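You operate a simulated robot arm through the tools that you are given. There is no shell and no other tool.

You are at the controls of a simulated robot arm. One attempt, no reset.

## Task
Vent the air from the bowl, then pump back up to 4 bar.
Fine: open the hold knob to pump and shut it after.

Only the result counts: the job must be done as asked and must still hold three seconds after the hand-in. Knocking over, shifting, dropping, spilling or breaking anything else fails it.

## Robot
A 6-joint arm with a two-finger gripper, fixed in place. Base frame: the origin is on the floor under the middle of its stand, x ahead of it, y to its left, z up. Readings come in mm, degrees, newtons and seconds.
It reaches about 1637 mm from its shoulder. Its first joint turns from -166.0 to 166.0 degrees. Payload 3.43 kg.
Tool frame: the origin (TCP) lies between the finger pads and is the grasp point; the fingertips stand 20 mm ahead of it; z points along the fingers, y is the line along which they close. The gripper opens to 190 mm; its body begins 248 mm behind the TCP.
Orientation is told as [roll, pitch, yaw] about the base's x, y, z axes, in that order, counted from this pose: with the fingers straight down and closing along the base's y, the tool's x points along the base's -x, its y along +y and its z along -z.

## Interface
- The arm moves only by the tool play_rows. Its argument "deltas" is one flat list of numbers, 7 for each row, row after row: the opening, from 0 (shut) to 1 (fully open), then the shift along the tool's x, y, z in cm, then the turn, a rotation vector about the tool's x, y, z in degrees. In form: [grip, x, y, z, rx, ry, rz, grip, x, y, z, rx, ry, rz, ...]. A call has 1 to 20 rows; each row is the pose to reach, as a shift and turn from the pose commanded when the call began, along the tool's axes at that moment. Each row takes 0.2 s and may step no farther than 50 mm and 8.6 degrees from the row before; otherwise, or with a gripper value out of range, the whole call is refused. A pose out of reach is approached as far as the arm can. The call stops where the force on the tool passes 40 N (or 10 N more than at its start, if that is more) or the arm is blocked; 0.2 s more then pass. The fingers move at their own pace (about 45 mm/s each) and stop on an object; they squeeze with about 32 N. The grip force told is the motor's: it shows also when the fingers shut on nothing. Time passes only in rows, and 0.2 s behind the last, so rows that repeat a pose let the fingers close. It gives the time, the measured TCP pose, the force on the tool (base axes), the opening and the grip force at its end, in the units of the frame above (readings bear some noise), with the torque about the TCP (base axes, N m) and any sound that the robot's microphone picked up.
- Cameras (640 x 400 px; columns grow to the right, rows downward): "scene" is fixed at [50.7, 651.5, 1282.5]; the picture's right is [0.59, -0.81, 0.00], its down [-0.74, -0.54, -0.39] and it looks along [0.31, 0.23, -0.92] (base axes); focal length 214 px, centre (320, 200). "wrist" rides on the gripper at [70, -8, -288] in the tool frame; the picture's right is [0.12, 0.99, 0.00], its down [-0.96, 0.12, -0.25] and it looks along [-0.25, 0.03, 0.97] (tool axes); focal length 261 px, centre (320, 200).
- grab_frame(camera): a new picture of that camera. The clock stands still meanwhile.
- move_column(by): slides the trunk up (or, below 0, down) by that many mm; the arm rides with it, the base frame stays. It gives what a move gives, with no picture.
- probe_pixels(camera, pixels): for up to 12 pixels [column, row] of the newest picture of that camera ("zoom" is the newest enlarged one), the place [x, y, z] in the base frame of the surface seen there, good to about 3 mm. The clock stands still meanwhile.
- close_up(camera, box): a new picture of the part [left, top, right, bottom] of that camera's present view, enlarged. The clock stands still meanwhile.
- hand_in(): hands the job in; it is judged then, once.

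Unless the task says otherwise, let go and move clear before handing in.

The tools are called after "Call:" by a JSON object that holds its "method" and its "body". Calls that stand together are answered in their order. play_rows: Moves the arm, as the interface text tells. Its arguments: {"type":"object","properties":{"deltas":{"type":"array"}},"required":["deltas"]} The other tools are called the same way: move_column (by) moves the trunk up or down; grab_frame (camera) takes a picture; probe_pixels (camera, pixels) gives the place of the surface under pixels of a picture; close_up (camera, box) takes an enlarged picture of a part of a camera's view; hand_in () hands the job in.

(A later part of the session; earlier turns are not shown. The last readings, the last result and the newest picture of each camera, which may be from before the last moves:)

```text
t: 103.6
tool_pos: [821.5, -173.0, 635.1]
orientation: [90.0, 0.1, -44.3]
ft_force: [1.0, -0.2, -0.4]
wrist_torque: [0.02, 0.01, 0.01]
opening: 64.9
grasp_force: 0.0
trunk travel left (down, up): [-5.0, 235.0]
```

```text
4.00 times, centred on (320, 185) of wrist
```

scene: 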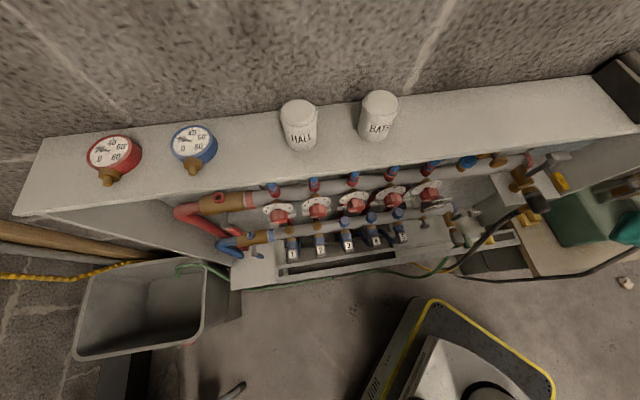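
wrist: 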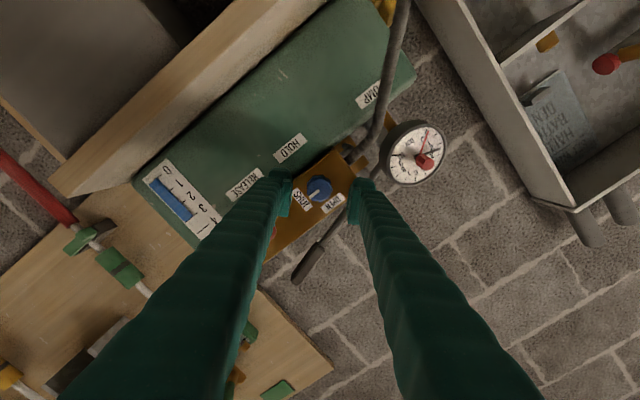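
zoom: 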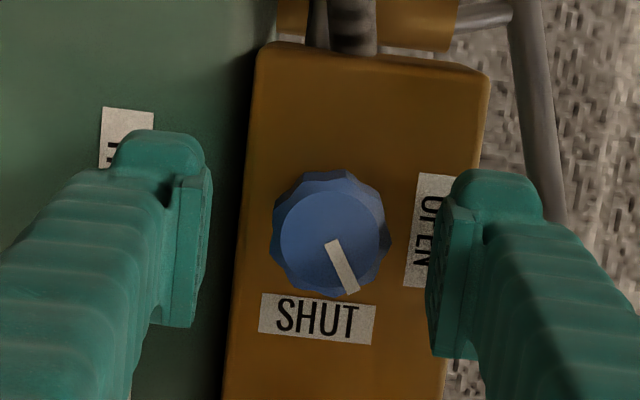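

Now the view shows SHUT below and OPEN to the right of the knob, with the pointer about 23° off SHUT. The knob centre is 3–4 mm off my axis, so I'll re-centre and grip.

Call:
{"method": "play_rows", "body": {"deltas": [0.34, 0.2, 0.15, 0, 0, 0, 0, 0.34, 0.4, 0.3, 0, 0, 0, 0, 0.34, 0.4, 0.3, 0, 0, 0, 0, 0.12, 0.4, 0.3, 0, 0, 0, 0, 0.12, 0.4, 0.3, 0, 0, 0, 0, 0.12, 0.4, 0.3, 0, 0, 0, 0]}}

Call:
{"method": "close_up", "body": {"camera": "wrist", "box": [270, 135, 370, 235]}}

```text
t: 105.0
tool_pos: [819.5, -170.5, 638.2]
orientation: [89.7, 0.0, -44.3]
ft_force: [-0.3, -0.5, -6.8]
wrist_torque: [-0.02, 0.04, -0.03]
opening: 32.7
grasp_force: 34.5
trunk travel left (down, up): [-5.0, 235.0]
```

```text
4.00 times, centred on (320, 185) of wrist
```

zoom: 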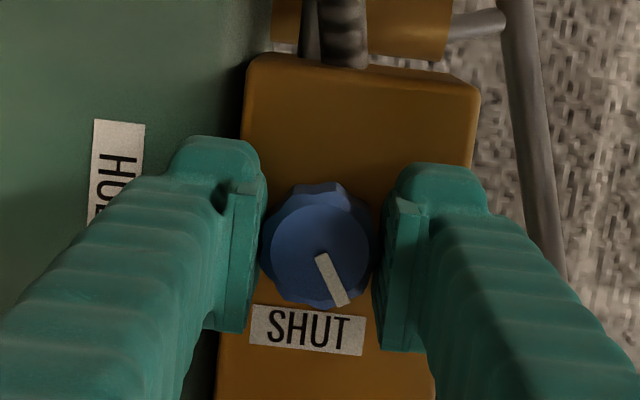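

Gripped with only about 7 N of load. Turning 36° counter-clockwise, then I'll check the load.

Call:
{"method": "play_rows", "body": {"deltas": [0.12, 0, 0, 0, 0, 0, -6, 0.12, 0, 0, 0, 0, 0, -12, 0.12, 0, 0, 0, 0, 0, -18, 0.12, 0, 0, 0, 0, 0, -24, 0.12, 0, 0, 0, 0, 0, -30, 0.12, 0, 0, 0, 0, 0, -36]}}

Call:
{"method": "close_up", "body": {"camera": "wrist", "box": [270, 135, 370, 235]}}

```text
t: 106.4
tool_pos: [818.8, -171.8, 637.3]
orientation: [90.0, -36.1, -44.2]
ft_force: [-2.4, 2.3, -14.2]
wrist_torque: [-0.13, 0.14, 0.07]
opening: 32.5
grasp_force: 44.3
trunk travel left (down, up): [-5.0, 235.0]
```

```text
4.00 times, centred on (320, 185) of wrist
```

zoom: 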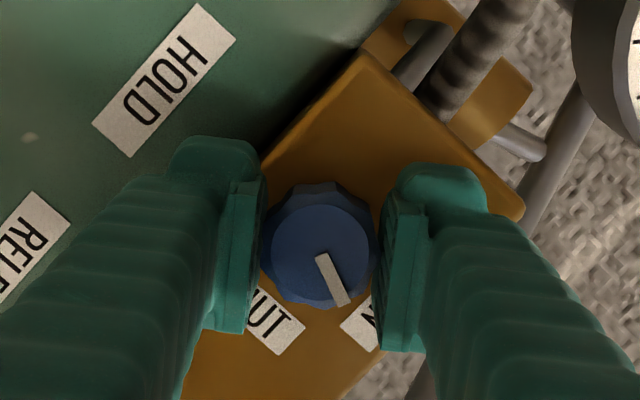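

Pointer follows the fingers with little load (15 N). Turning the remaining 32° to OPEN, easing down 1 mm with the load.

Call:
{"method": "play_rows", "body": {"deltas": [0.12, 0.06, -0.06, 0, 0, 0, -6, 0.12, 0.06, -0.06, 0, 0, 0, -12, 0.12, 0.06, -0.06, 0, 0, 0, -18, 0.12, 0.06, -0.06, 0, 0, 0, -24, 0.12, 0.06, -0.06, 0, 0, 0, -30, 0.12, 0.06, -0.06, 0, 0, 0, -33]}}

Call:
{"method": "close_up", "body": {"camera": "wrist", "box": [270, 135, 370, 235]}}

```text
t: 107.8
tool_pos: [819.2, -170.5, 638.3]
orientation: [89.9, -69.2, -44.2]
ft_force: [2.9, -0.1, -0.3]
wrist_torque: [0.38, 0.41, -0.06]
opening: 32.5
grasp_force: 45.0
trunk travel left (down, up): [-5.0, 235.0]
```

```text
4.00 times, centred on (320, 185) of wrist
```

zoom: 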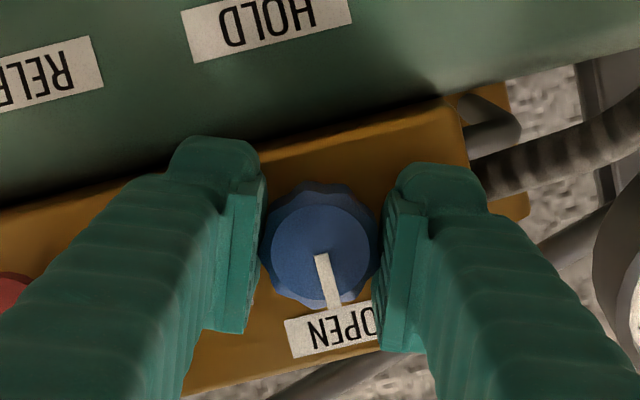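

The pointer now points straight at OPEN, and a resisting torque of 0.56 N m shows it's at its stop. I'll let go, back straight off, and read the dial.

Call:
{"method": "play_rows", "body": {"deltas": [0.34, 0, 0, 0, 0, 0, 0, 0.34, 0, 0, 0, 0, 0, 0, 0.34, 0, 0, 0, 0, 0, 0, 0.34, 0, 0, -2, 0, 0, 0, 0.34, 0, 0, -4, 0, 0, 0, 0.34, 0, 0, -6, 0, 0, 0, 0.34, 0, 0, -8, 0, 0, 0, 0.34, 0, 0, -10, 0, 0, 0, 0.34, 0, 0, -12, 0, 0, 0]}}

Call:
{"method": "grab_frame", "body": {"camera": "wrist"}}

Call:
{"method": "close_up", "body": {"camera": "wrist", "box": [280, 120, 360, 200]}}

Call:
{"method": "close_up", "body": {"camera": "wrist", "box": [350, 120, 450, 220]}}

```text
t: 109.8
tool_pos: [733.7, -256.6, 637.4]
orientation: [89.9, -69.0, -44.2]
ft_force: [0.6, 0.5, -0.2]
wrist_torque: [-0.02, 0.02, -0.03]
opening: 64.6
grasp_force: 0.0
trunk travel left (down, up): [-5.0, 235.0]
```

```text
taken
```

wrist: 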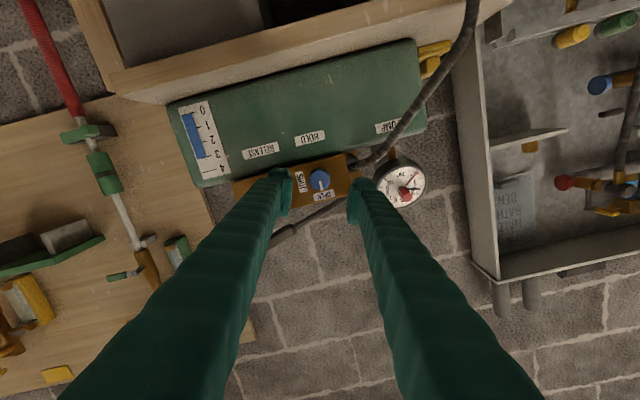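

```text
5.00 times, centred on (320, 160) of wrist
```

zoom: 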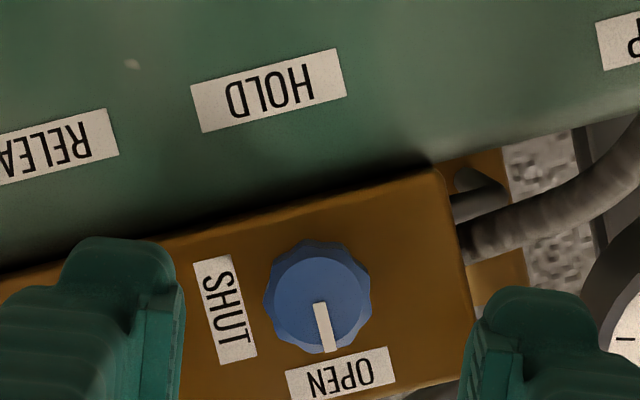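

```text
4.00 times, centred on (400, 170) of wrist
```

zoom: 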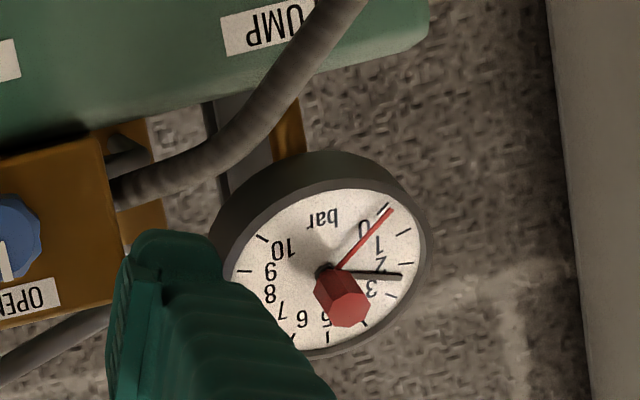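

HOLD is OPEN and the dial still reads about 2.4. Next is the pump lever, which runs behind the block toward (280,238); I'll zoom in on it and probe its length and pivot.

Call:
{"method": "close_up", "body": {"camera": "wrist", "box": [250, 180, 400, 280]}}

Call:
{"method": "probe_pixels", "body": {"camera": "wrist", "pixels": [[340, 208], [325, 215], [310, 222], [298, 228], [285, 234], [275, 240], [345, 205], [388, 150], [320, 185], [280, 195]]}}

```text
4.00 times, centred on (325, 230) of wrist
```

zoom: 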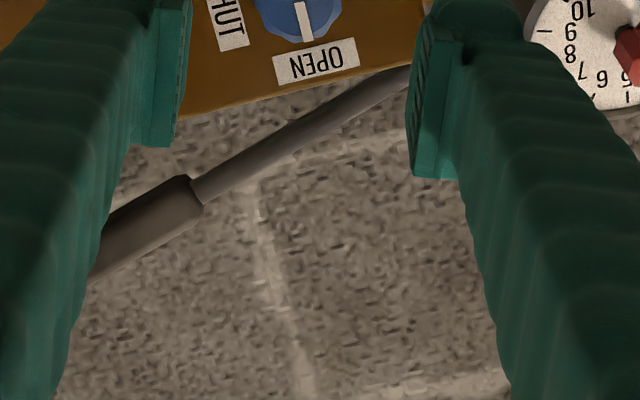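

```text
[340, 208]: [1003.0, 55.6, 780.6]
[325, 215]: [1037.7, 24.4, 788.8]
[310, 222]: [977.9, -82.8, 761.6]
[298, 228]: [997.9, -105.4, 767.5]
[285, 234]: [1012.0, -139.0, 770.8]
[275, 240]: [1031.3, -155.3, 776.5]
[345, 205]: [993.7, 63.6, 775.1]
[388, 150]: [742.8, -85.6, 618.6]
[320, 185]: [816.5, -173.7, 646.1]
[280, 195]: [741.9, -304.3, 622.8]
```

The lever rises gently from its pivot near the dial to a grey handle around (1012–1031,-139…-155,771–776), above and behind the block. I'll check if the scene camera can read the dial while I pump.

Call:
{"method": "close_up", "body": {"camera": "scene", "box": [580, 150, 640, 230]}}

Call:
{"method": "close_up", "body": {"camera": "scene", "box": [600, 185, 640, 215]}}

```text
5.00 times, centred on (610, 190) of scene
```

zoom: 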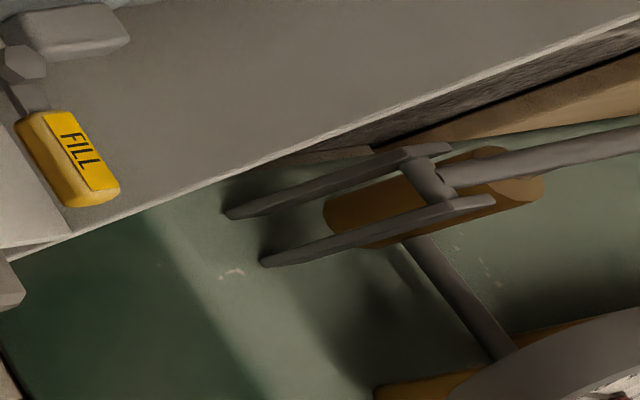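

```text
13.33 times, centred on (620, 200) of scene
```

zoom: 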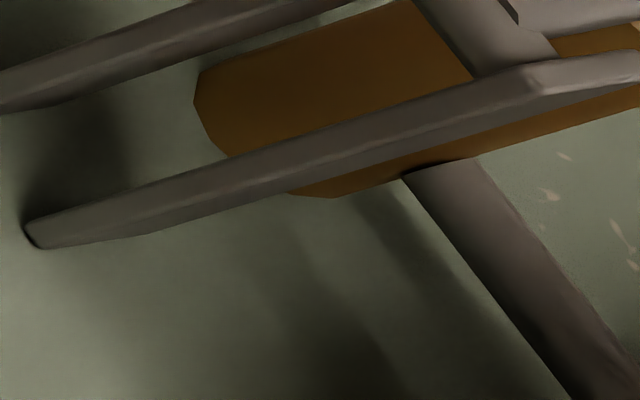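

The scene view shows the lever's fork pivoting at zoom (235–265,210–262) with the brass pump cylinder and link near (440,180). I'll probe those to fix the pivot.

Call:
{"method": "close_up", "body": {"camera": "scene", "box": [580, 150, 640, 230]}}

Call:
{"method": "probe_pixels", "body": {"camera": "zoom", "pixels": [[240, 208], [275, 258], [330, 180], [400, 235], [430, 180], [500, 175], [600, 150], [440, 150], [480, 200], [360, 210], [460, 290], [290, 300]]}}

```text
5.00 times, centred on (610, 190) of scene
```

zoom: 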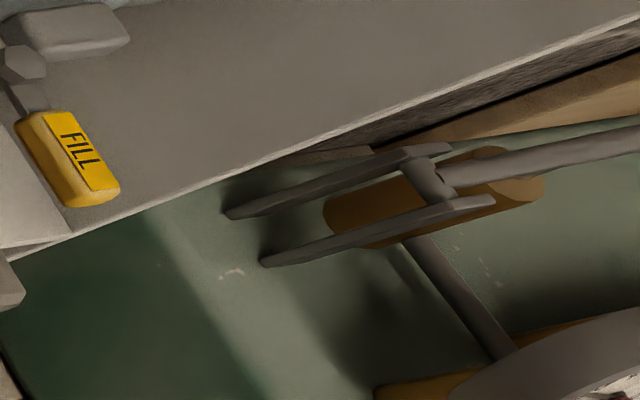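

```text
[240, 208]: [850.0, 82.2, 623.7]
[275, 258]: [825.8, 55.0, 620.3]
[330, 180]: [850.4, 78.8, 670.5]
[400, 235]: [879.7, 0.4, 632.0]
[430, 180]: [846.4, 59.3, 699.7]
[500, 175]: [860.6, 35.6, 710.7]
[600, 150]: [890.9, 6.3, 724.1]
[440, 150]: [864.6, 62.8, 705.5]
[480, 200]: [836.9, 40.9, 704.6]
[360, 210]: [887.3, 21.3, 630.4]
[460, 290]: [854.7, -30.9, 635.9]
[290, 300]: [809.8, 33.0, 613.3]
```

I have the lever: pivot near (847,55,702), rising about 17° toward the handle at roughly (1022,-137,778), in the upright plane parallel to the wall. I'll rise clear, raise the trunk, then swing over to come down on the handle with the camera leaning toward the dial.

Call:
{"method": "play_rows", "body": {"deltas": [0.34, -3, 1.15, 0, 0, 0, 0, 0.34, -6, 2.3, 0, 0, 0, 0, 0.34, -9.1, 3.5, 0, 0, 0, 0, 0.34, -12.1, 4.6, 0, 0, 0, 0, 0.34, -15.2, 5.8, 0, 0, 0, 0]}}

Call:
{"method": "move_column", "body": {"by": 160}}

```text
t: 111.0
tool_pos: [736.0, -256.9, 800.3]
orientation: [89.8, -68.9, -44.2]
ft_force: [-0.7, -1.3, -0.3]
wrist_torque: [0.09, -0.09, 0.08]
opening: 64.8
grasp_force: 0.1
trunk travel left (down, up): [-5.0, 235.0]
```

```text
t: 112.8
tool_pos: [736.1, -257.1, 961.4]
orientation: [90.0, -69.1, -44.0]
ft_force: [-0.1, 0.5, 0.1]
wrist_torque: [-0.01, -0.01, -0.04]
opening: 64.7
grasp_force: 0.0
trunk travel left (down, up): [-165.0, 75.0]
```

Now at (736,-257,961) with the trunk up. I'll swing over the lever handle, turning the tool to point down with the fingers closing across the lever.

Call:
{"method": "play_rows", "body": {"deltas": [0.34, -0.09, -0.78, 1.78, 4.36, 4.28, 4.28, 0.34, -0.18, -1.55, 3.57, 8.7, 8.56, 8.56, 0.34, -0.27, -2.33, 5.35, 13.1, 12.8, 12.8, 0.34, -0.36, -3.1, 7.1, 17.4, 17.1, 17.1, 0.34, -0.45, -3.9, 8.9, 21.8, 21.4, 21.4, 0.34, -0.54, -4.66, 10.7, 26.1, 25.7, 25.7, 0.34, -0.63, -5.4, 12.5, 30.5, 30, 30, 0.34, -0.72, -6.2, 14.3, 34.9, 34.2, 34.2, 0.34, -0.81, -7, 16.1, 39.2, 38.5, 38.5, 0.34, -0.9, -7.8, 17.8, 43.6, 42.8, 42.8, 0.34, -1, -8.5, 19.6, 47.9, 47.1, 47.1, 0.34, -1.1, -9.3, 21.4, 52.3, 51.4, 51.4, 0.34, -1.2, -10.1, 23.2, 56.6, 55.7, 55.7, 0.34, -1.27, -10.9, 25, 61, 59.9, 59.9, 0.34, -1.36, -11.65, 26.8, 65.3, 64.2, 64.2, 0.34, -1.45, -12.43, 28.54, 69.7, 68.5, 68.5, 0.34, -1.45, -12.43, 28.54, 69.7, 68.5, 68.5]}}

Call:
{"method": "grab_frame", "body": {"camera": "wrist"}}

```text
t: 116.4
tool_pos: [1018.8, -137.0, 928.1]
orientation: [0.2, 19.5, -44.3]
ft_force: [0.9, 0.1, -0.9]
wrist_torque: [0.01, 0.07, 0.02]
opening: 64.5
grasp_force: 0.0
out of reach, approached as far as the arm can: row 16, 17
trunk travel left (down, up): [-165.0, 75.0]
```

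```text
taken
```

wrist: 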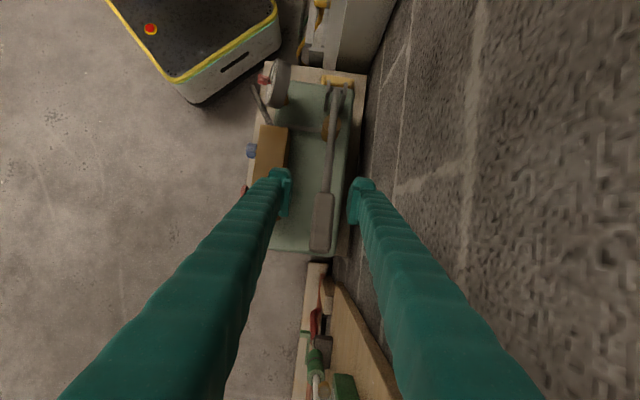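

The handle is right below between the fingers, (322,222), and the dial is at (275,85) seen edge-on. I'll zoom in on both and probe the handle.

Call:
{"method": "close_up", "body": {"camera": "wrist", "box": [245, 50, 315, 120]}}

Call:
{"method": "close_up", "body": {"camera": "wrist", "box": [280, 80, 380, 260]}}

Call:
{"method": "probe_pixels", "body": {"camera": "wrist", "pixels": [[323, 200], [322, 215], [322, 230], [321, 245], [330, 180], [332, 160], [334, 140], [335, 120], [336, 100], [312, 225], [332, 225], [322, 250]]}}

```text
5.71 times, centred on (280, 85) of wrist
```

zoom: 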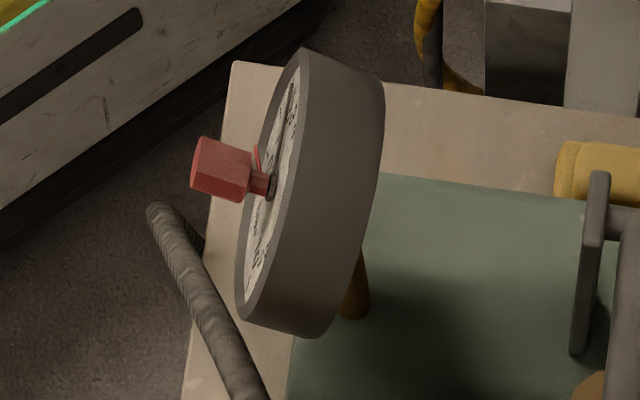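

```text
2.22 times, centred on (330, 170) of wrist
```

zoom: 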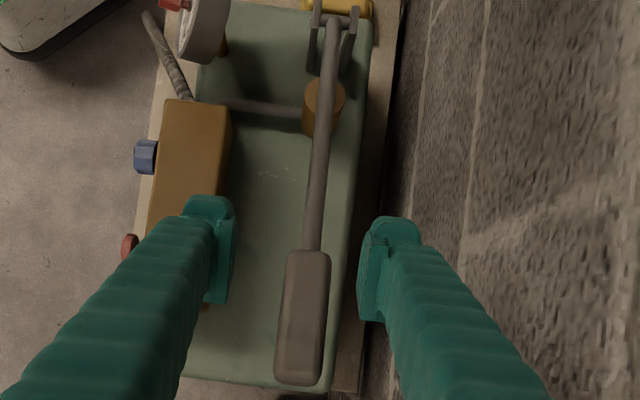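

```text
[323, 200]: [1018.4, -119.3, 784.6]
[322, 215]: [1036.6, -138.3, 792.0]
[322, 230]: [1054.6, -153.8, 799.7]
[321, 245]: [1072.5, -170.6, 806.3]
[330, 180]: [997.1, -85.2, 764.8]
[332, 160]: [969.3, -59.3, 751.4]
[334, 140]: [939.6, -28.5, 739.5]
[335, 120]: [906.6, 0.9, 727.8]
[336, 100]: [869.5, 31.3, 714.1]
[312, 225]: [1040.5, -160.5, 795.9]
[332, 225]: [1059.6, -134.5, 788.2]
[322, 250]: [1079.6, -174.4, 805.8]
```

The dial can't be read from here, but the lever is clear: handle from about (1008,-110) to (1080,-175), 32 mm wide, centre near (1044,-143,782), at 16° above level. I'll straighten the tool to vertical and move above the handle's middle.

Call:
{"method": "play_rows", "body": {"deltas": [0.38, -0.46, 0.17, 0.47, 0, -2.44, 0, 0.38, -0.92, 0.33, 0.95, 0, -4.9, 0, 0.38, -1.38, 0.5, 1.42, 0, -7.3, 0, 0.38, -1.84, 0.66, 1.9, 0, -9.75, 0, 0.38, -2.3, 0.83, 2.37, 0, -12.2, 0, 0.38, -2.76, 0.99, 2.84, 0, -14.6, 0, 0.38, -3.22, 1.16, 3.3, 0, -17, 0, 0.38, -3.68, 1.32, 3.79, 0, -19.5, 0, 0.38, -3.68, 1.32, 3.79, 0, -19.5, 0]}}

Call:
{"method": "grab_frame", "body": {"camera": "wrist"}}

```text
t: 118.4
tool_pos: [1043.3, -142.1, 879.5]
orientation: [0.0, 0.3, -44.1]
ft_force: [0.6, 0.2, 0.4]
wrist_torque: [-0.02, 0.0, 0.04]
opening: 72.0
grasp_force: 0.0
trunk travel left (down, up): [-165.0, 75.0]
```

```text
taken
```

wrist: 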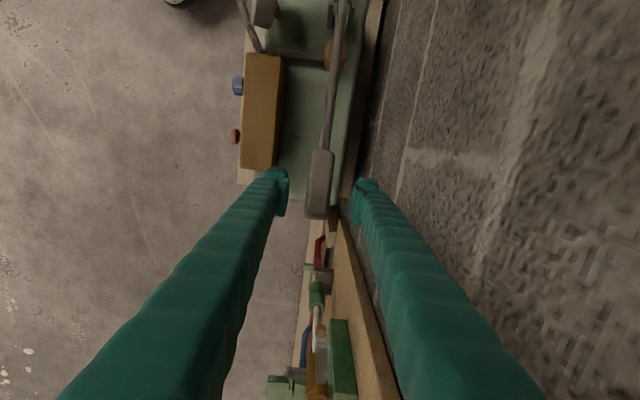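

The handle is centred between the fingers at (319,184), right where the tool axis meets it (row 181). Descending 95 mm onto it.

Call:
{"method": "play_rows", "body": {"deltas": [0.38, 0, 0, 1.9, 0, 0, 0, 0.38, 0, 0, 3.8, 0, 0, 0, 0.38, 0, 0, 5.7, 0, 0, 0, 0.38, 0, 0, 7.6, 0, 0, 0, 0.38, 0, 0, 9.5, 0, 0, 0, 0.38, 0, 0, 9.5, 0, 0, 0]}}

Call:
{"method": "close_up", "body": {"camera": "wrist", "box": [260, 110, 380, 260]}}

```text
t: 119.8
tool_pos: [1043.9, -141.1, 783.9]
orientation: [0.0, 0.4, -44.1]
ft_force: [0.2, -0.1, -0.6]
wrist_torque: [0.04, 0.03, 0.02]
opening: 72.3
grasp_force: 0.1
trunk travel left (down, up): [-165.0, 75.0]
```

```text
2.67 times, centred on (320, 185) of wrist
```

zoom: 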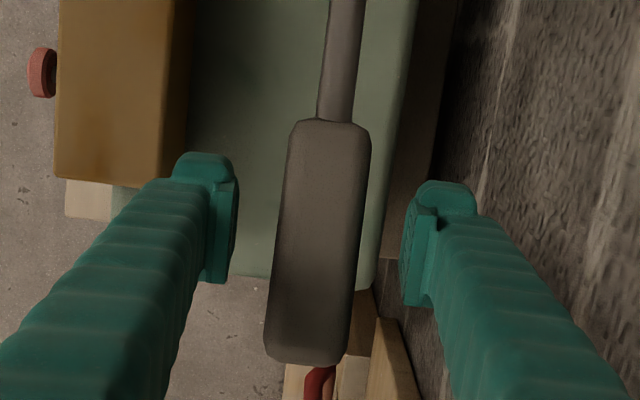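

The handle lies centred between the pads. Closing on it.

Call:
{"method": "play_rows", "body": {"deltas": [0.1, 0, 0, 0, 0, 0, 0, 0.1, 0, 0, 0, 0, 0, 0, 0.1, 0, 0, 0, 0, 0, 0, 0.1, 0, 0, 0, 0, 0, 0]}}

```text
t: 120.8
tool_pos: [1043.3, -142.4, 783.1]
orientation: [0.0, 0.4, -44.3]
ft_force: [-3.9, -0.6, -0.8]
wrist_torque: [-0.06, 0.01, -0.57]
opening: 35.2
grasp_force: 44.9
trunk travel left (down, up): [-165.0, 75.0]
```

Held at 35 mm with hardly any load. I'll try lifting the handle about 6° along its arc to feel which way it moves freely.

Call:
{"method": "play_rows", "body": {"deltas": [0.1, 0.15, 0, -0.47, 0, 0, 0, 0.1, 0.3, 0, -0.93, 0, 0, 0, 0.1, 0.47, 0, -1.4, 0, 0, 0, 0.1, 0.65, 0, -1.88, 0, 0, 0, 0.1, 0.84, 0, -2.35, 0, 0, 0, 0.1, 1.03, 0, -2.82, 0, 0, 0]}}

Call:
{"method": "close_up", "body": {"camera": "wrist", "box": [260, 110, 380, 260]}}

```text
t: 122.2
tool_pos: [1036.7, -132.3, 814.2]
orientation: [0.1, 0.4, -44.2]
ft_force: [1.3, 0.5, 1.4]
wrist_torque: [-0.08, 0.02, 0.03]
opening: 18.6
grasp_force: 0.0
trunk travel left (down, up): [-165.0, 75.0]
```

```text
2.67 times, centred on (320, 185) of wrist
```

zoom: 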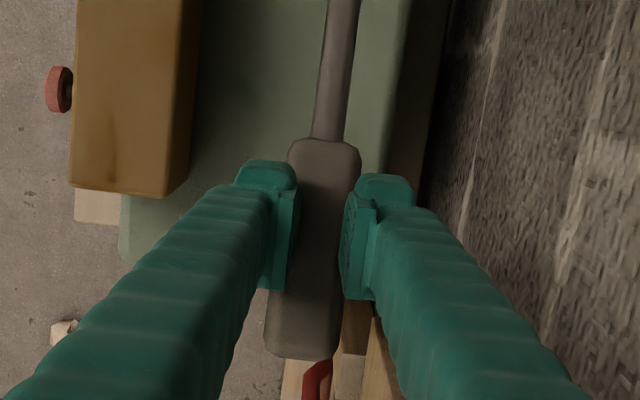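

The fingers slid up off the handle and it didn't move, so the lever is already at the top of its stroke. The closed fingertips are now just above the handle, so I'll press it down along its arc about 10° and watch the force.

Call:
{"method": "play_rows", "body": {"deltas": [0.05, -0.16, 0, 0.6, 0, 0, 0, 0.05, -0.32, 0, 1.2, 0, 0, 0, 0.05, -0.47, 0, 1.7, 0, 0, 0, 0.05, -0.61, 0, 2.2, 0, 0, 0, 0.05, -0.74, 0, 2.65, 0, 0, 0, 0.05, -0.86, 0, 3.1, 0, 0, 0, 0.05, -0.97, 0, 3.6, 0, 0, 0, 0.05, -1.08, 0, 4.1, 0, 0, 0]}}

Call:
{"method": "close_up", "body": {"camera": "wrist", "box": [260, 80, 380, 260]}}

```text
t: 124.0
tool_pos: [1043.7, -141.3, 771.6]
orientation: [0.0, 0.4, -44.2]
ft_force: [-0.4, 1.6, 5.7]
wrist_torque: [-0.05, -0.03, 0.01]
opening: 9.4
grasp_force: 0.5
trunk travel left (down, up): [-165.0, 75.0]
```

```text
2.22 times, centred on (320, 170) of wrist
```

zoom: 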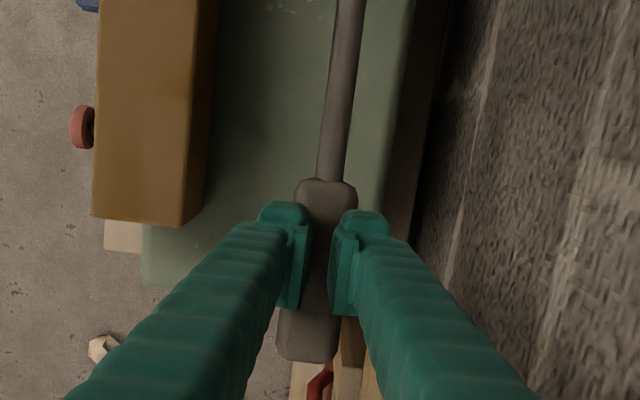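

It's pressing with only about 6 N and has gone down about 42 mm. I'll probe the rod to confirm the lever is really moving.

Call:
{"method": "probe_pixels", "body": {"camera": "zoom", "pixels": [[345, 60], [338, 120], [332, 165], [325, 195], [318, 230], [305, 350]]}}

```text
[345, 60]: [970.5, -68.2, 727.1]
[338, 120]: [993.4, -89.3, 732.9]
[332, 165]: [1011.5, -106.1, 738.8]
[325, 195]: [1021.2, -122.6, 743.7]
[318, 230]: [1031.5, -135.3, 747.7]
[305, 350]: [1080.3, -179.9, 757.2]
```

The lever has swung down about 8°. I'll keep pressing along the arc toward the bottom of the stroke; the force limit will stop me at the end.

Call:
{"method": "play_rows", "body": {"deltas": [0.05, -0.12, 0, 0.72, 0, 0, 0, 0.05, -0.23, 0, 1.44, 0, 0, 0, 0.05, -0.32, 0, 2.17, 0, 0, 0, 0.05, -0.4, 0, 2.9, 0, 0, 0, 0.05, -0.45, 0, 3.64, 0, 0, 0, 0.05, -0.49, 0, 4.38, 0, 0, 0, 0.05, -0.5, 0, 5.1, 0, 0, 0, 0.05, -0.5, 0, 5.85, 0, 0, 0, 0.05, -0.47, 0, 6.6, 0, 0, 0, 0.05, -0.44, 0, 7.33, 0, 0, 0]}}

Call:
{"method": "grab_frame", "body": {"camera": "wrist"}}

```text
t: 125.8
tool_pos: [1048.1, -146.2, 723.4]
orientation: [0.2, 0.0, -44.3]
ft_force: [-5.3, -0.1, 20.8]
wrist_torque: [0.14, 0.32, 0.14]
opening: 10.1
grasp_force: 0.1
trunk travel left (down, up): [-165.0, 75.0]
stopped in row 8: the force on the tool passed its limit at 47 N (the readings are from after the stop); the commanded pose is now the measured one
```

```text
taken
```

wrist: 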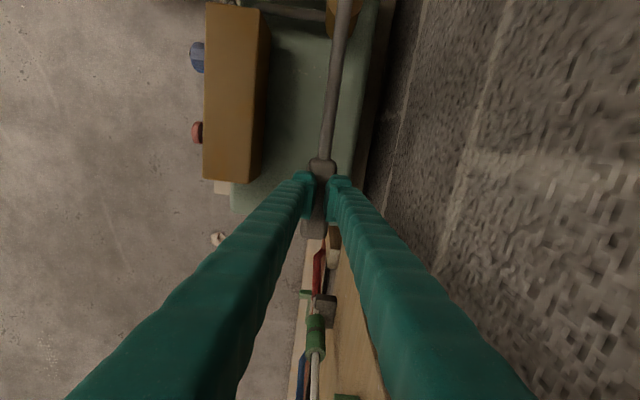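

The stroke bottomed out at z 723 (47 N). I'll lift clear to see whether the lever springs back up.

Call:
{"method": "play_rows", "body": {"deltas": [0.05, 0, 0, -1, 0, 0, 0, 0.05, 0, 0, -3, 0, 0, 0, 0.05, 0, 0, -6, 0, 0, 0, 0.3, 0, 0, -9, 0, 0, 0, 0.4, 0, 0, -12, 0, 0, 0, 0.4, 0, 0, -15, 0, 0, 0]}}

Call:
{"method": "grab_frame", "body": {"camera": "wrist"}}

Call:
{"method": "probe_pixels", "body": {"camera": "wrist", "pixels": [[319, 180], [322, 165], [330, 130], [333, 110], [336, 80], [318, 200]]}}

```text
t: 127.2
tool_pos: [1048.7, -146.6, 871.7]
orientation: [0.1, 0.2, -44.2]
ft_force: [0.3, -0.9, 0.4]
wrist_torque: [0.02, 0.06, 0.0]
opening: 76.1
grasp_force: 0.1
trunk travel left (down, up): [-165.0, 75.0]
```

```text
taken
```

wrist: 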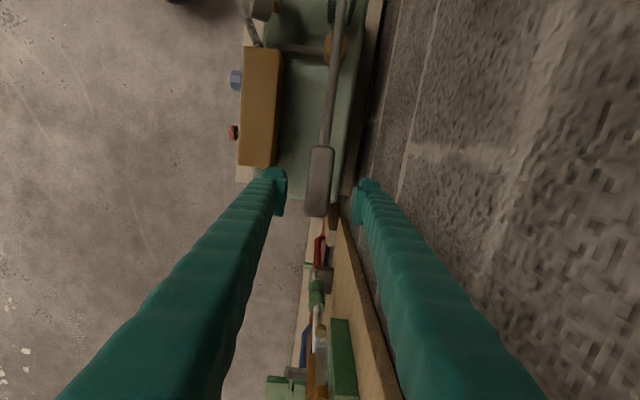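

```text
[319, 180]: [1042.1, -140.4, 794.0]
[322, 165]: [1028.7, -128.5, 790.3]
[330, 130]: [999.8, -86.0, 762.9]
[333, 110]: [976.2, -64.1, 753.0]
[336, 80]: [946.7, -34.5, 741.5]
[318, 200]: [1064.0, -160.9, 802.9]
```

The lever sprang back up on its own (top surface at z 794 again), so pumping is just press and release. I'll shift sideways to where the camera can read the dial.

Call:
{"method": "play_rows", "body": {"deltas": [0.1, 2.3, -2.9, -0.5, 0, 0, 0, 0.1, 4.5, -5.8, -1, 0, 0, 0, 0.1, 6.8, -8.7, -1.5, 0, 0, 0, 0.1, 9.1, -11.5, -2, 0, 0, 0, 0.1, 11.3, -14.4, -2.5, 0, 0, 0, 0.1, 13.6, -17.3, -3, 0, 0, 0]}}

Call:
{"method": "grab_frame", "body": {"camera": "wrist"}}

Call:
{"method": "close_up", "body": {"camera": "wrist", "box": [315, 55, 390, 130]}}

```text
t: 128.6
tool_pos: [830.3, -174.3, 899.3]
orientation: [0.0, 0.2, -44.3]
ft_force: [1.1, 0.6, -0.8]
wrist_torque: [-0.05, 0.13, 0.0]
opening: 18.9
grasp_force: 0.0
trunk travel left (down, up): [-165.0, 75.0]
```

```text
taken
```

wrist: 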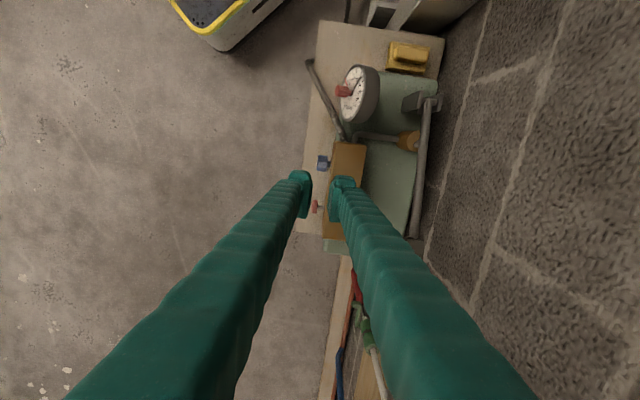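

```text
5.33 times, centred on (352, 92) of wrist
```

zoom: 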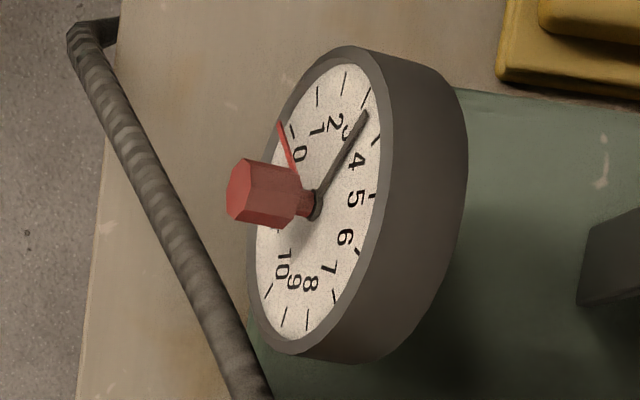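

The dial is readable from here: needle tip at zoom (366,112), just past the 3 tick – about 3.25 bar, so one full stroke added roughly 0.9. I'll zoom in further to read it precisely.

Call:
{"method": "close_up", "body": {"camera": "wrist", "box": [338, 62, 378, 102]}}

Call:
{"method": "close_up", "body": {"camera": "wrist", "box": [335, 62, 385, 122]}}

```text
10.00 times, centred on (358, 82) of wrist
```

zoom: 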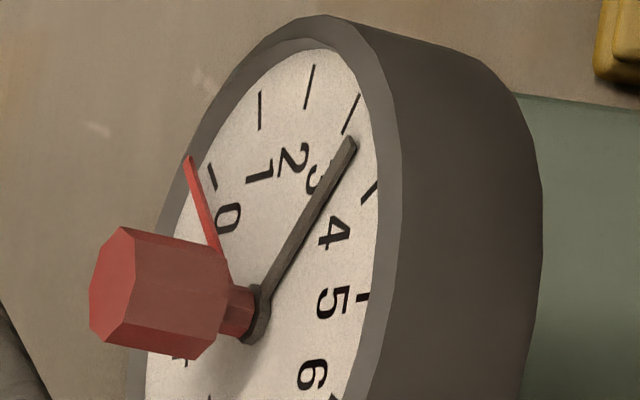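

```text
6.67 times, centred on (360, 92) of wrist
```

zoom: 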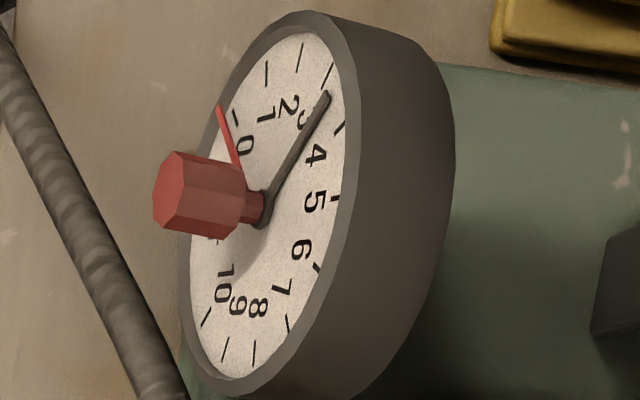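

Careful reading gives about 3.24 bar (it was about 2.4), so another full stroke would land near 4.0. I'll do a 60% stroke first; moving back above the handle.

Call:
{"method": "play_rows", "body": {"deltas": [0.05, -2.1, 2.9, 0.3, 0, 0, 0, 0.05, -4.2, 5.7, 0.6, 0, 0, 0, 0.05, -6.3, 8.6, 0.9, 0, 0, 0, 0.05, -8.5, 11.5, 1.5, 0, 0, 0, 0.05, -10.6, 14.3, 2.5, 0, 0, 0, 0.05, -12.7, 17.2, 3.9, 0, 0, 0, 0.05, -12.7, 17.2, 3.9, 0, 0, 0]}}

Call:
{"method": "close_up", "body": {"camera": "wrist", "box": [260, 80, 380, 260]}}

```text
t: 130.2
tool_pos: [1042.4, -141.3, 861.1]
orientation: [0.1, 0.1, -44.3]
ft_force: [1.1, 0.3, 0.0]
wrist_torque: [-0.01, 0.06, -0.04]
opening: 9.5
grasp_force: 0.1
trunk travel left (down, up): [-165.0, 75.0]
```

```text
2.22 times, centred on (320, 170) of wrist
```

zoom: 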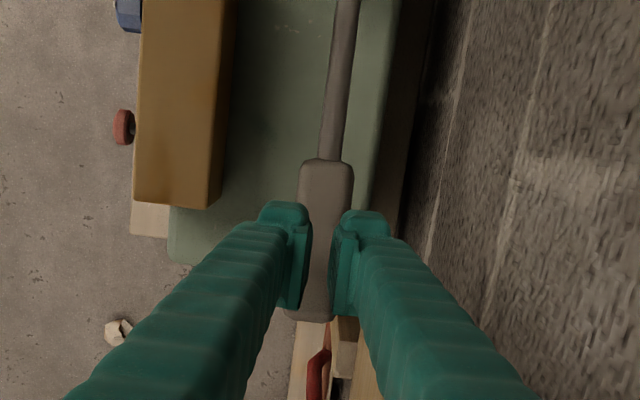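

The closed fingertips are centred above the handle at (320,225 in the zoom). Now a 60% stroke down and back up.

Call:
{"method": "play_rows", "body": {"deltas": [0.05, 0, 0, 2.2, 0, 0, 0, 0.05, 0, 0, 4.5, 0, 0, 0, 0.05, -0.31, 0, 5.65, 0, 0, 0, 0.05, -0.59, 0, 6.62, 0, 0, 0, 0.05, -0.84, 0, 7.6, 0, 0, 0, 0.05, -1.05, 0, 8.59, 0, 0, 0, 0.05, -1.23, 0, 9.58, 0, 0, 0, 0.05, -1.3, 0, 10.03, 0, 0, 0, 0.05, -1.3, 0, 10.03, 0, 0, 0, 0.05, -1.1, 0, 8.8, 0, 0, 0, 0.05, -0.6, 0, 5.5, 0, 0, 0, 0.05, 0, 0, 2.5, 0, 0, 0, 0.05, 0, 0, 0, 0, 0, 0]}}

Call:
{"method": "play_rows", "body": {"deltas": [0.05, 2.1, -2.9, -0.7, 0, 0, 0, 0.05, 4.2, -5.7, -1.4, 0, 0, 0, 0.05, 6.3, -8.6, -2.2, 0, 0, 0, 0.05, 8.5, -11.5, -2.9, 0, 0, 0, 0.05, 10.6, -14.3, -3.4, 0, 0, 0, 0.05, 12.7, -17.2, -3.9, 0, 0, 0, 0.05, 12.7, -17.2, -3.9, 0, 0, 0]}}

Call:
{"method": "close_up", "body": {"camera": "wrist", "box": [335, 62, 385, 122]}}

```text
t: 133.0
tool_pos: [1042.1, -140.5, 861.3]
orientation: [0.1, 0.2, -44.2]
ft_force: [0.2, 0.6, -0.6]
wrist_torque: [0.02, 0.04, -0.02]
opening: 9.5
grasp_force: 0.1
trunk travel left (down, up): [-165.0, 75.0]
```

```text
t: 134.6
tool_pos: [830.4, -174.3, 900.1]
orientation: [0.2, 0.1, -44.3]
ft_force: [-0.2, -0.5, -0.1]
wrist_torque: [0.01, 0.0, 0.01]
opening: 9.5
grasp_force: 0.1
trunk travel left (down, up): [-165.0, 75.0]
```

```text
6.67 times, centred on (360, 92) of wrist
```

zoom: 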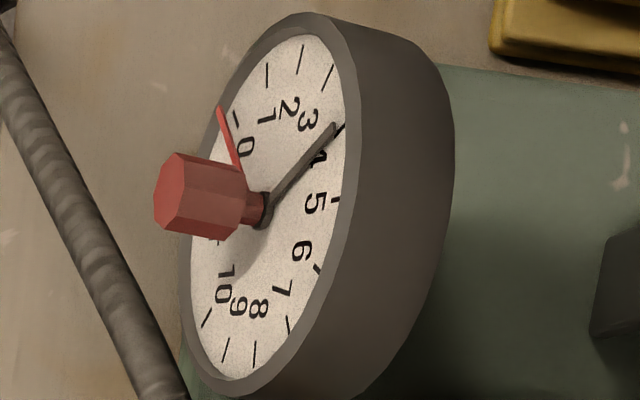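

The needle tip is now almost on the 4 tick (zoom (335,127)); allowing for parallax I make it about 3.9. I'll take a larger zoom to read it precisely.

Call:
{"method": "close_up", "body": {"camera": "wrist", "box": [345, 65, 375, 95]}}

Call:
{"method": "close_up", "body": {"camera": "wrist", "box": [340, 68, 380, 118]}}

```text
13.33 times, centred on (360, 80) of wrist
```

zoom: 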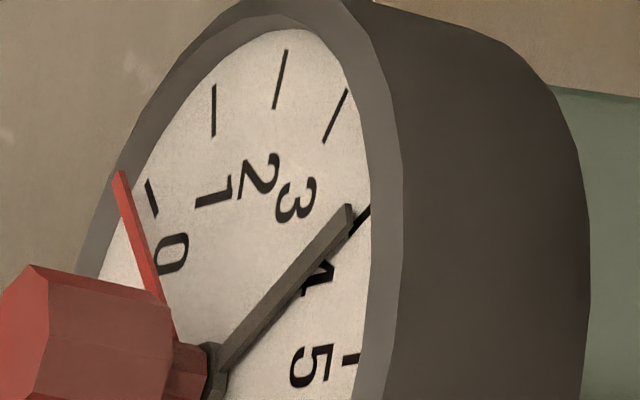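

```text
8.00 times, centred on (360, 93) of wrist
```

zoom: 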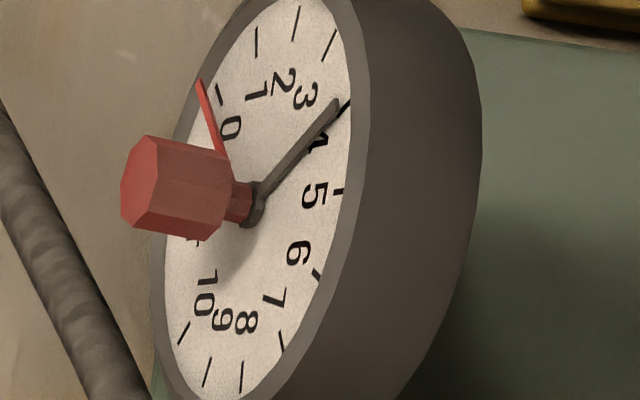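

From this angle parallax leaves me between 3.83 and 3.91. I'll move to the earlier, more frontal viewpoint to read the dial properly before the last small stroke.

Call:
{"method": "play_rows", "body": {"deltas": [0.1, 1.67, -2.05, 0, -1.45, -3.56, -5.4, 0.1, 3.34, -4.1, 0, -2.9, -7.1, -10.8, 0.1, 5, -6.1, 0, -4.35, -10.7, -16.2, 0.1, 6.7, -8.2, 0, -5.8, -14.25, -21.6, 0.1, 8.35, -10.2, 0, -7.25, -17.8, -27, 0.1, 10, -12.3, 0, -8.7, -21.4, -32.4, 0.1, 11.7, -14.3, 0, -10.15, -24.9, -37.8, 0.1, 13.36, -16.38, 0, -11.6, -28.5, -43.2, 0.1, 13.36, -16.38, 0, -11.6, -28.5, -43.2]}}

Call:
{"method": "grab_frame", "body": {"camera": "wrist"}}

Call:
{"method": "close_up", "body": {"camera": "wrist", "box": [365, 155, 425, 215]}}

```text
t: 136.6
tool_pos: [621.0, -199.8, 900.7]
orientation: [0.2, -30.0, 0.0]
ft_force: [-1.3, 0.4, -0.2]
wrist_torque: [0.0, -0.02, 0.0]
opening: 18.9
grasp_force: 0.0
trunk travel left (down, up): [-165.0, 75.0]
```

```text
taken
```

wrist: 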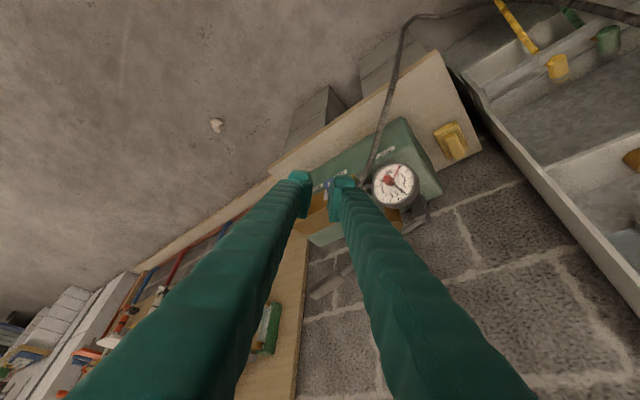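

```text
6.67 times, centred on (395, 185) of wrist
```

zoom: 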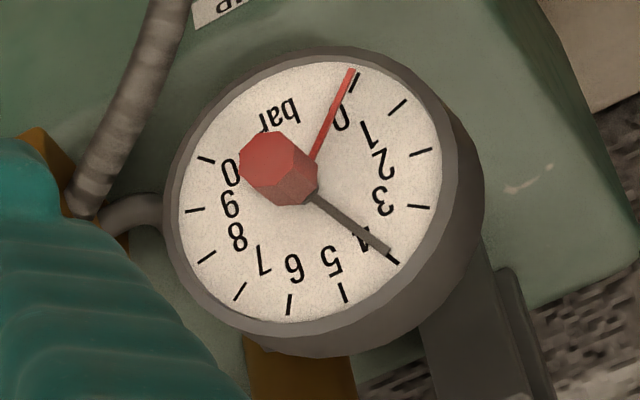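

The frontal view is clear: the needle falls just short of the 4 tick (tip (389,250) against tick (393,258)) and works out at about 3.92 bar. I'll go back over the handle for one very small stroke.

Call:
{"method": "play_rows", "body": {"deltas": [0.05, -2.88, 0.49, 2.04, 0.97, 2.38, 3.6, 0.05, -5.75, 0.98, 4.09, 1.93, 4.75, 7.2, 0.05, -8.63, 1.46, 6.13, 2.9, 7.1, 10.8, 0.05, -11.5, 1.95, 8.17, 3.87, 9.5, 14.4, 0.05, -14.4, 2.44, 10.2, 4.83, 11.9, 18, 0.05, -17.3, 2.93, 12.3, 5.8, 14.25, 21.6, 0.05, -20.1, 3.41, 14.3, 6.77, 16.6, 25.2, 0.05, -23, 3.9, 16.3, 7.73, 19, 28.8, 0.05, -25.9, 4.39, 18.4, 8.7, 21.4, 32.4, 0.05, -28.8, 4.88, 20.4, 9.67, 23.75, 36, 0.05, -31.6, 5.36, 22.5, 10.63, 26.1, 39.6, 0.05, -34.5, 5.85, 24.5, 11.6, 28.5, 43.2, 0.05, -34.5, 5.85, 24.5, 11.6, 28.5, 43.2]}}

Call:
{"method": "close_up", "body": {"camera": "wrist", "box": [260, 80, 380, 260]}}

```text
t: 139.4
tool_pos: [1043.9, -140.1, 861.3]
orientation: [0.1, 0.2, -44.3]
ft_force: [0.0, -0.4, -0.6]
wrist_torque: [0.03, 0.04, -0.02]
opening: 9.5
grasp_force: 0.1
trunk travel left (down, up): [-165.0, 75.0]
```

```text
2.22 times, centred on (320, 170) of wrist
```

zoom: 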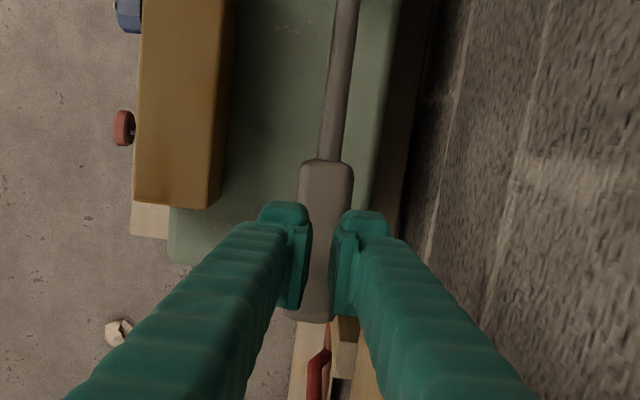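

Back over the handle. I'll descend gently to find the first touch.

Call:
{"method": "play_rows", "body": {"deltas": [0.05, 0, 0, 1.5, 0, 0, 0, 0.05, 0, 0, 3, 0, 0, 0, 0.05, 0, 0, 4, 0, 0, 0, 0.05, 0, 0, 4.3, 0, 0, 0, 0.05, 0, 0, 4.5, 0, 0, 0, 0.05, 0, 0, 4.5, 0, 0, 0]}}

```text
t: 140.8
tool_pos: [1042.5, -138.9, 816.9]
orientation: [0.2, 0.1, -44.2]
ft_force: [0.1, -0.6, 2.4]
wrist_torque: [-0.02, -0.03, 0.01]
opening: 9.4
grasp_force: 0.1
trunk travel left (down, up): [-165.0, 75.0]
```

The vertical force reads 2.4 N, just about touching. Two millimetres more to confirm.

Call:
{"method": "play_rows", "body": {"deltas": [0.05, -0.03, 0, 0.1, 0, 0, 0, 0.05, -0.06, 0, 0.2, 0, 0, 0]}}

```text
t: 141.4
tool_pos: [1043.1, -139.6, 814.9]
orientation: [0.2, 0.2, -44.2]
ft_force: [-0.2, 0.1, 1.6]
wrist_torque: [0.01, 0.03, 0.01]
opening: 9.5
grasp_force: 0.0
trunk travel left (down, up): [-165.0, 75.0]
```

Force is still only 1.6 N, consistent with the light return spring near z 813–815. I'll press 9 mm from here and release.

Call:
{"method": "play_rows", "body": {"deltas": [0.05, -0.1, 0, 0.3, 0, 0, 0, 0.05, -0.2, 0, 0.6, 0, 0, 0, 0.05, -0.3, 0, 0.9, 0, 0, 0, 0.05, -0.3, 0, 0.9, 0, 0, 0]}}

Call:
{"method": "close_up", "body": {"camera": "wrist", "box": [260, 80, 380, 260]}}

Call:
{"method": "probe_pixels", "body": {"camera": "zoom", "pixels": [[345, 60], [338, 120], [325, 185], [320, 220], [310, 310]]}}

```text
t: 142.4
tool_pos: [1044.5, -142.3, 806.1]
orientation: [0.3, 0.2, -44.3]
ft_force: [-0.9, 1.0, 1.4]
wrist_torque: [-0.02, 0.03, 0.0]
opening: 9.1
grasp_force: 0.1
trunk travel left (down, up): [-165.0, 75.0]
```

```text
2.22 times, centred on (320, 170) of wrist
```

zoom: 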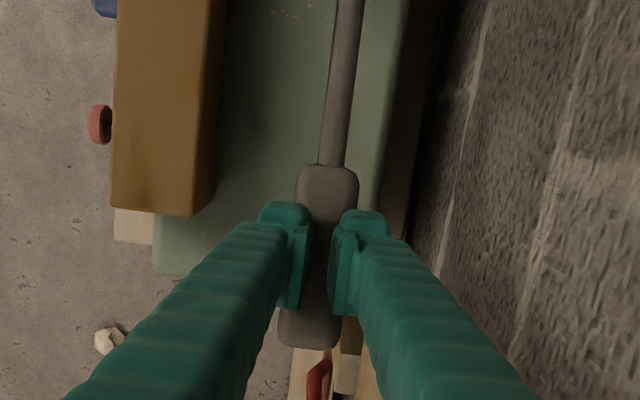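

```text
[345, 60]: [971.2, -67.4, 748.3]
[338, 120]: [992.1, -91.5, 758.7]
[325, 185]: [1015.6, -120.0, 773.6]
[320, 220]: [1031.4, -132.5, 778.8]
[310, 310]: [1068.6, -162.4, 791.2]
```

The lever is down about 2.2°, which should add roughly 0.1 bar. I'll lift off and go back to the frontal viewpoint to read the dial.

Call:
{"method": "play_rows", "body": {"deltas": [0.05, 0.1, 0, -0.6, 0, 0, 0, 0.05, 0.2, 0, -2, 0, 0, 0, 0.05, 0.36, 0, -4, 0, 0, 0, 0.05, 0.36, 0, -5.5, 0, 0, 0]}}

Call:
{"method": "play_rows", "body": {"deltas": [0.1, 2.17, -2.8, -0.33, -0.97, -2.38, -3.6, 0.1, 4.34, -5.6, -0.65, -1.93, -4.75, -7.2, 0.1, 6.5, -8.4, -1, -2.9, -7.1, -10.8, 0.1, 8.7, -11.2, -1.3, -3.87, -9.5, -14.4, 0.1, 10.8, -14, -1.6, -4.83, -11.9, -18, 0.1, 13, -16.8, -2, -5.8, -14.25, -21.6, 0.1, 15.2, -19.6, -2.3, -6.77, -16.6, -25.2, 0.1, 17.4, -22.4, -2.6, -7.73, -19, -28.8, 0.1, 19.5, -25.2, -2.9, -8.7, -21.4, -32.4, 0.1, 21.7, -28, -3.25, -9.67, -23.75, -36, 0.1, 23.9, -30.8, -3.6, -10.63, -26.1, -39.6, 0.1, 26.03, -33.6, -3.9, -11.6, -28.5, -43.2, 0.1, 26.03, -33.6, -3.9, -11.6, -28.5, -43.2]}}

Call:
{"method": "close_up", "body": {"camera": "wrist", "box": [365, 155, 425, 215]}}

```text
t: 143.4
tool_pos: [1041.4, -141.1, 860.4]
orientation: [0.2, 0.2, -44.3]
ft_force: [0.7, -0.3, -0.6]
wrist_torque: [-0.01, 0.03, 0.0]
opening: 9.7
grasp_force: 0.0
trunk travel left (down, up): [-165.0, 75.0]
```

```text
t: 146.2
tool_pos: [621.3, -198.6, 899.1]
orientation: [0.2, -30.0, -0.1]
ft_force: [1.0, 0.6, 0.5]
wrist_torque: [0.03, 0.04, 0.03]
opening: 19.0
grasp_force: 0.0
trunk travel left (down, up): [-165.0, 75.0]
```

```text
6.67 times, centred on (395, 185) of wrist
```

zoom: 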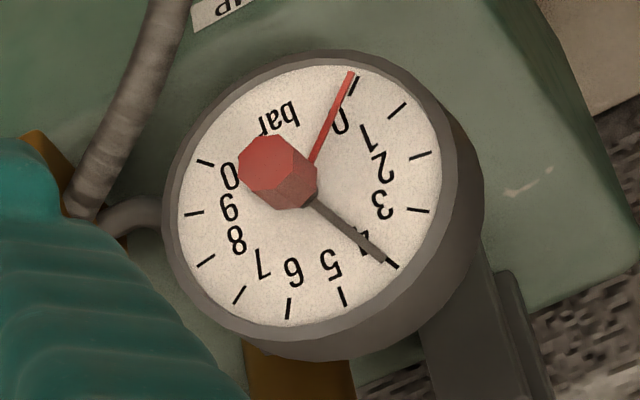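

The needle now lies along the 4 tick (tip (383,259), tick (392,262)). I'll zoom in tighter to confirm.

Call:
{"method": "close_up", "body": {"camera": "wrist", "box": [378, 170, 418, 210]}}

Call:
{"method": "close_up", "body": {"camera": "wrist", "box": [370, 160, 416, 206]}}

```text
10.00 times, centred on (398, 190) of wrist
```

zoom: 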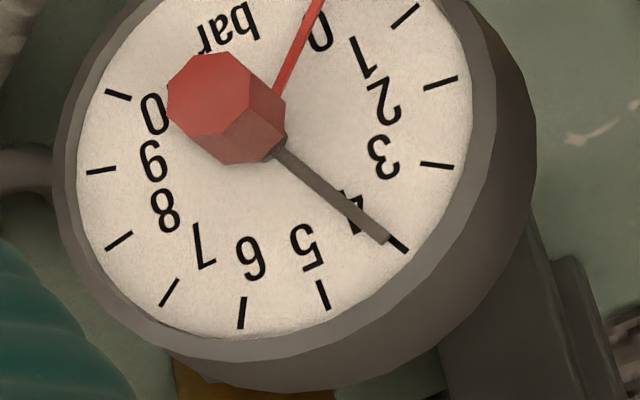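

```text
8.70 times, centred on (393, 183) of wrist
```

zoom: 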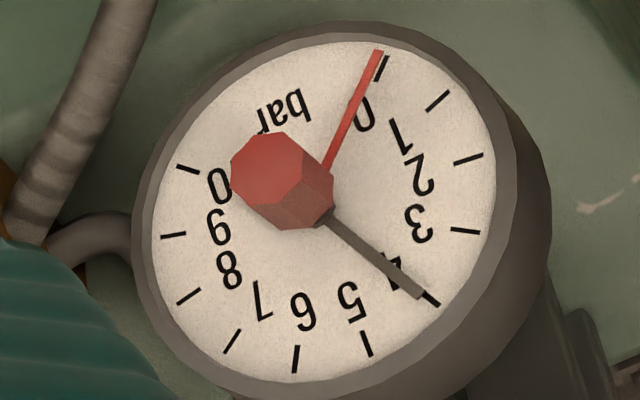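

It reads about 4.04 bar, right on the mark. Now I'll shut HOLD the same way I opened it; first I restore the same arm posture by rising 160 mm and lowering the trunk by 160 mm.

Call:
{"method": "play_rows", "body": {"deltas": [0.34, -1.6, 0, -2.8, 0, 0, 0, 0.34, -3.2, 0, -5.5, 0, 0, 0, 0.34, -4.8, 0, -8.3, 0, 0, 0, 0.34, -6.4, 0, -11.1, 0, 0, 0, 0.34, -8, 0, -13.86, 0, 0, 0]}}

Call:
{"method": "move_column", "body": {"by": -160}}

Call:
{"method": "close_up", "body": {"camera": "wrist", "box": [365, 155, 425, 215]}}

```text
t: 147.4
tool_pos: [619.7, -199.4, 1059.2]
orientation: [0.4, -30.0, -0.1]
ft_force: [0.9, -0.2, 0.0]
wrist_torque: [0.05, 0.03, 0.0]
opening: 64.6
grasp_force: 0.1
trunk travel left (down, up): [-165.0, 75.0]
```

```text
t: 149.2
tool_pos: [620.8, -198.5, 898.2]
orientation: [0.3, -30.0, -0.1]
ft_force: [0.6, 0.3, -0.1]
wrist_torque: [-0.03, 0.01, 0.02]
opening: 64.6
grasp_force: 0.1
trunk travel left (down, up): [-5.0, 235.0]
```

```text
6.67 times, centred on (395, 185) of wrist
```

zoom: 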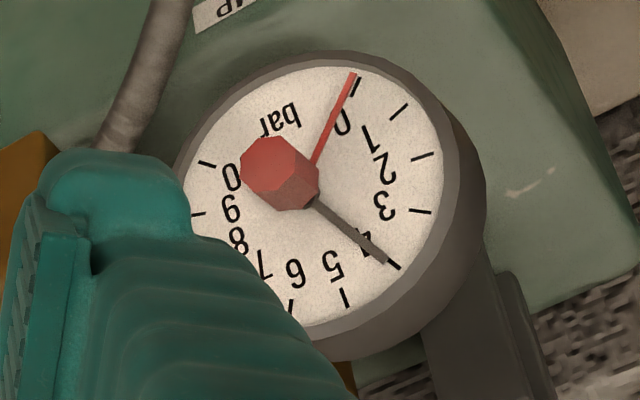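

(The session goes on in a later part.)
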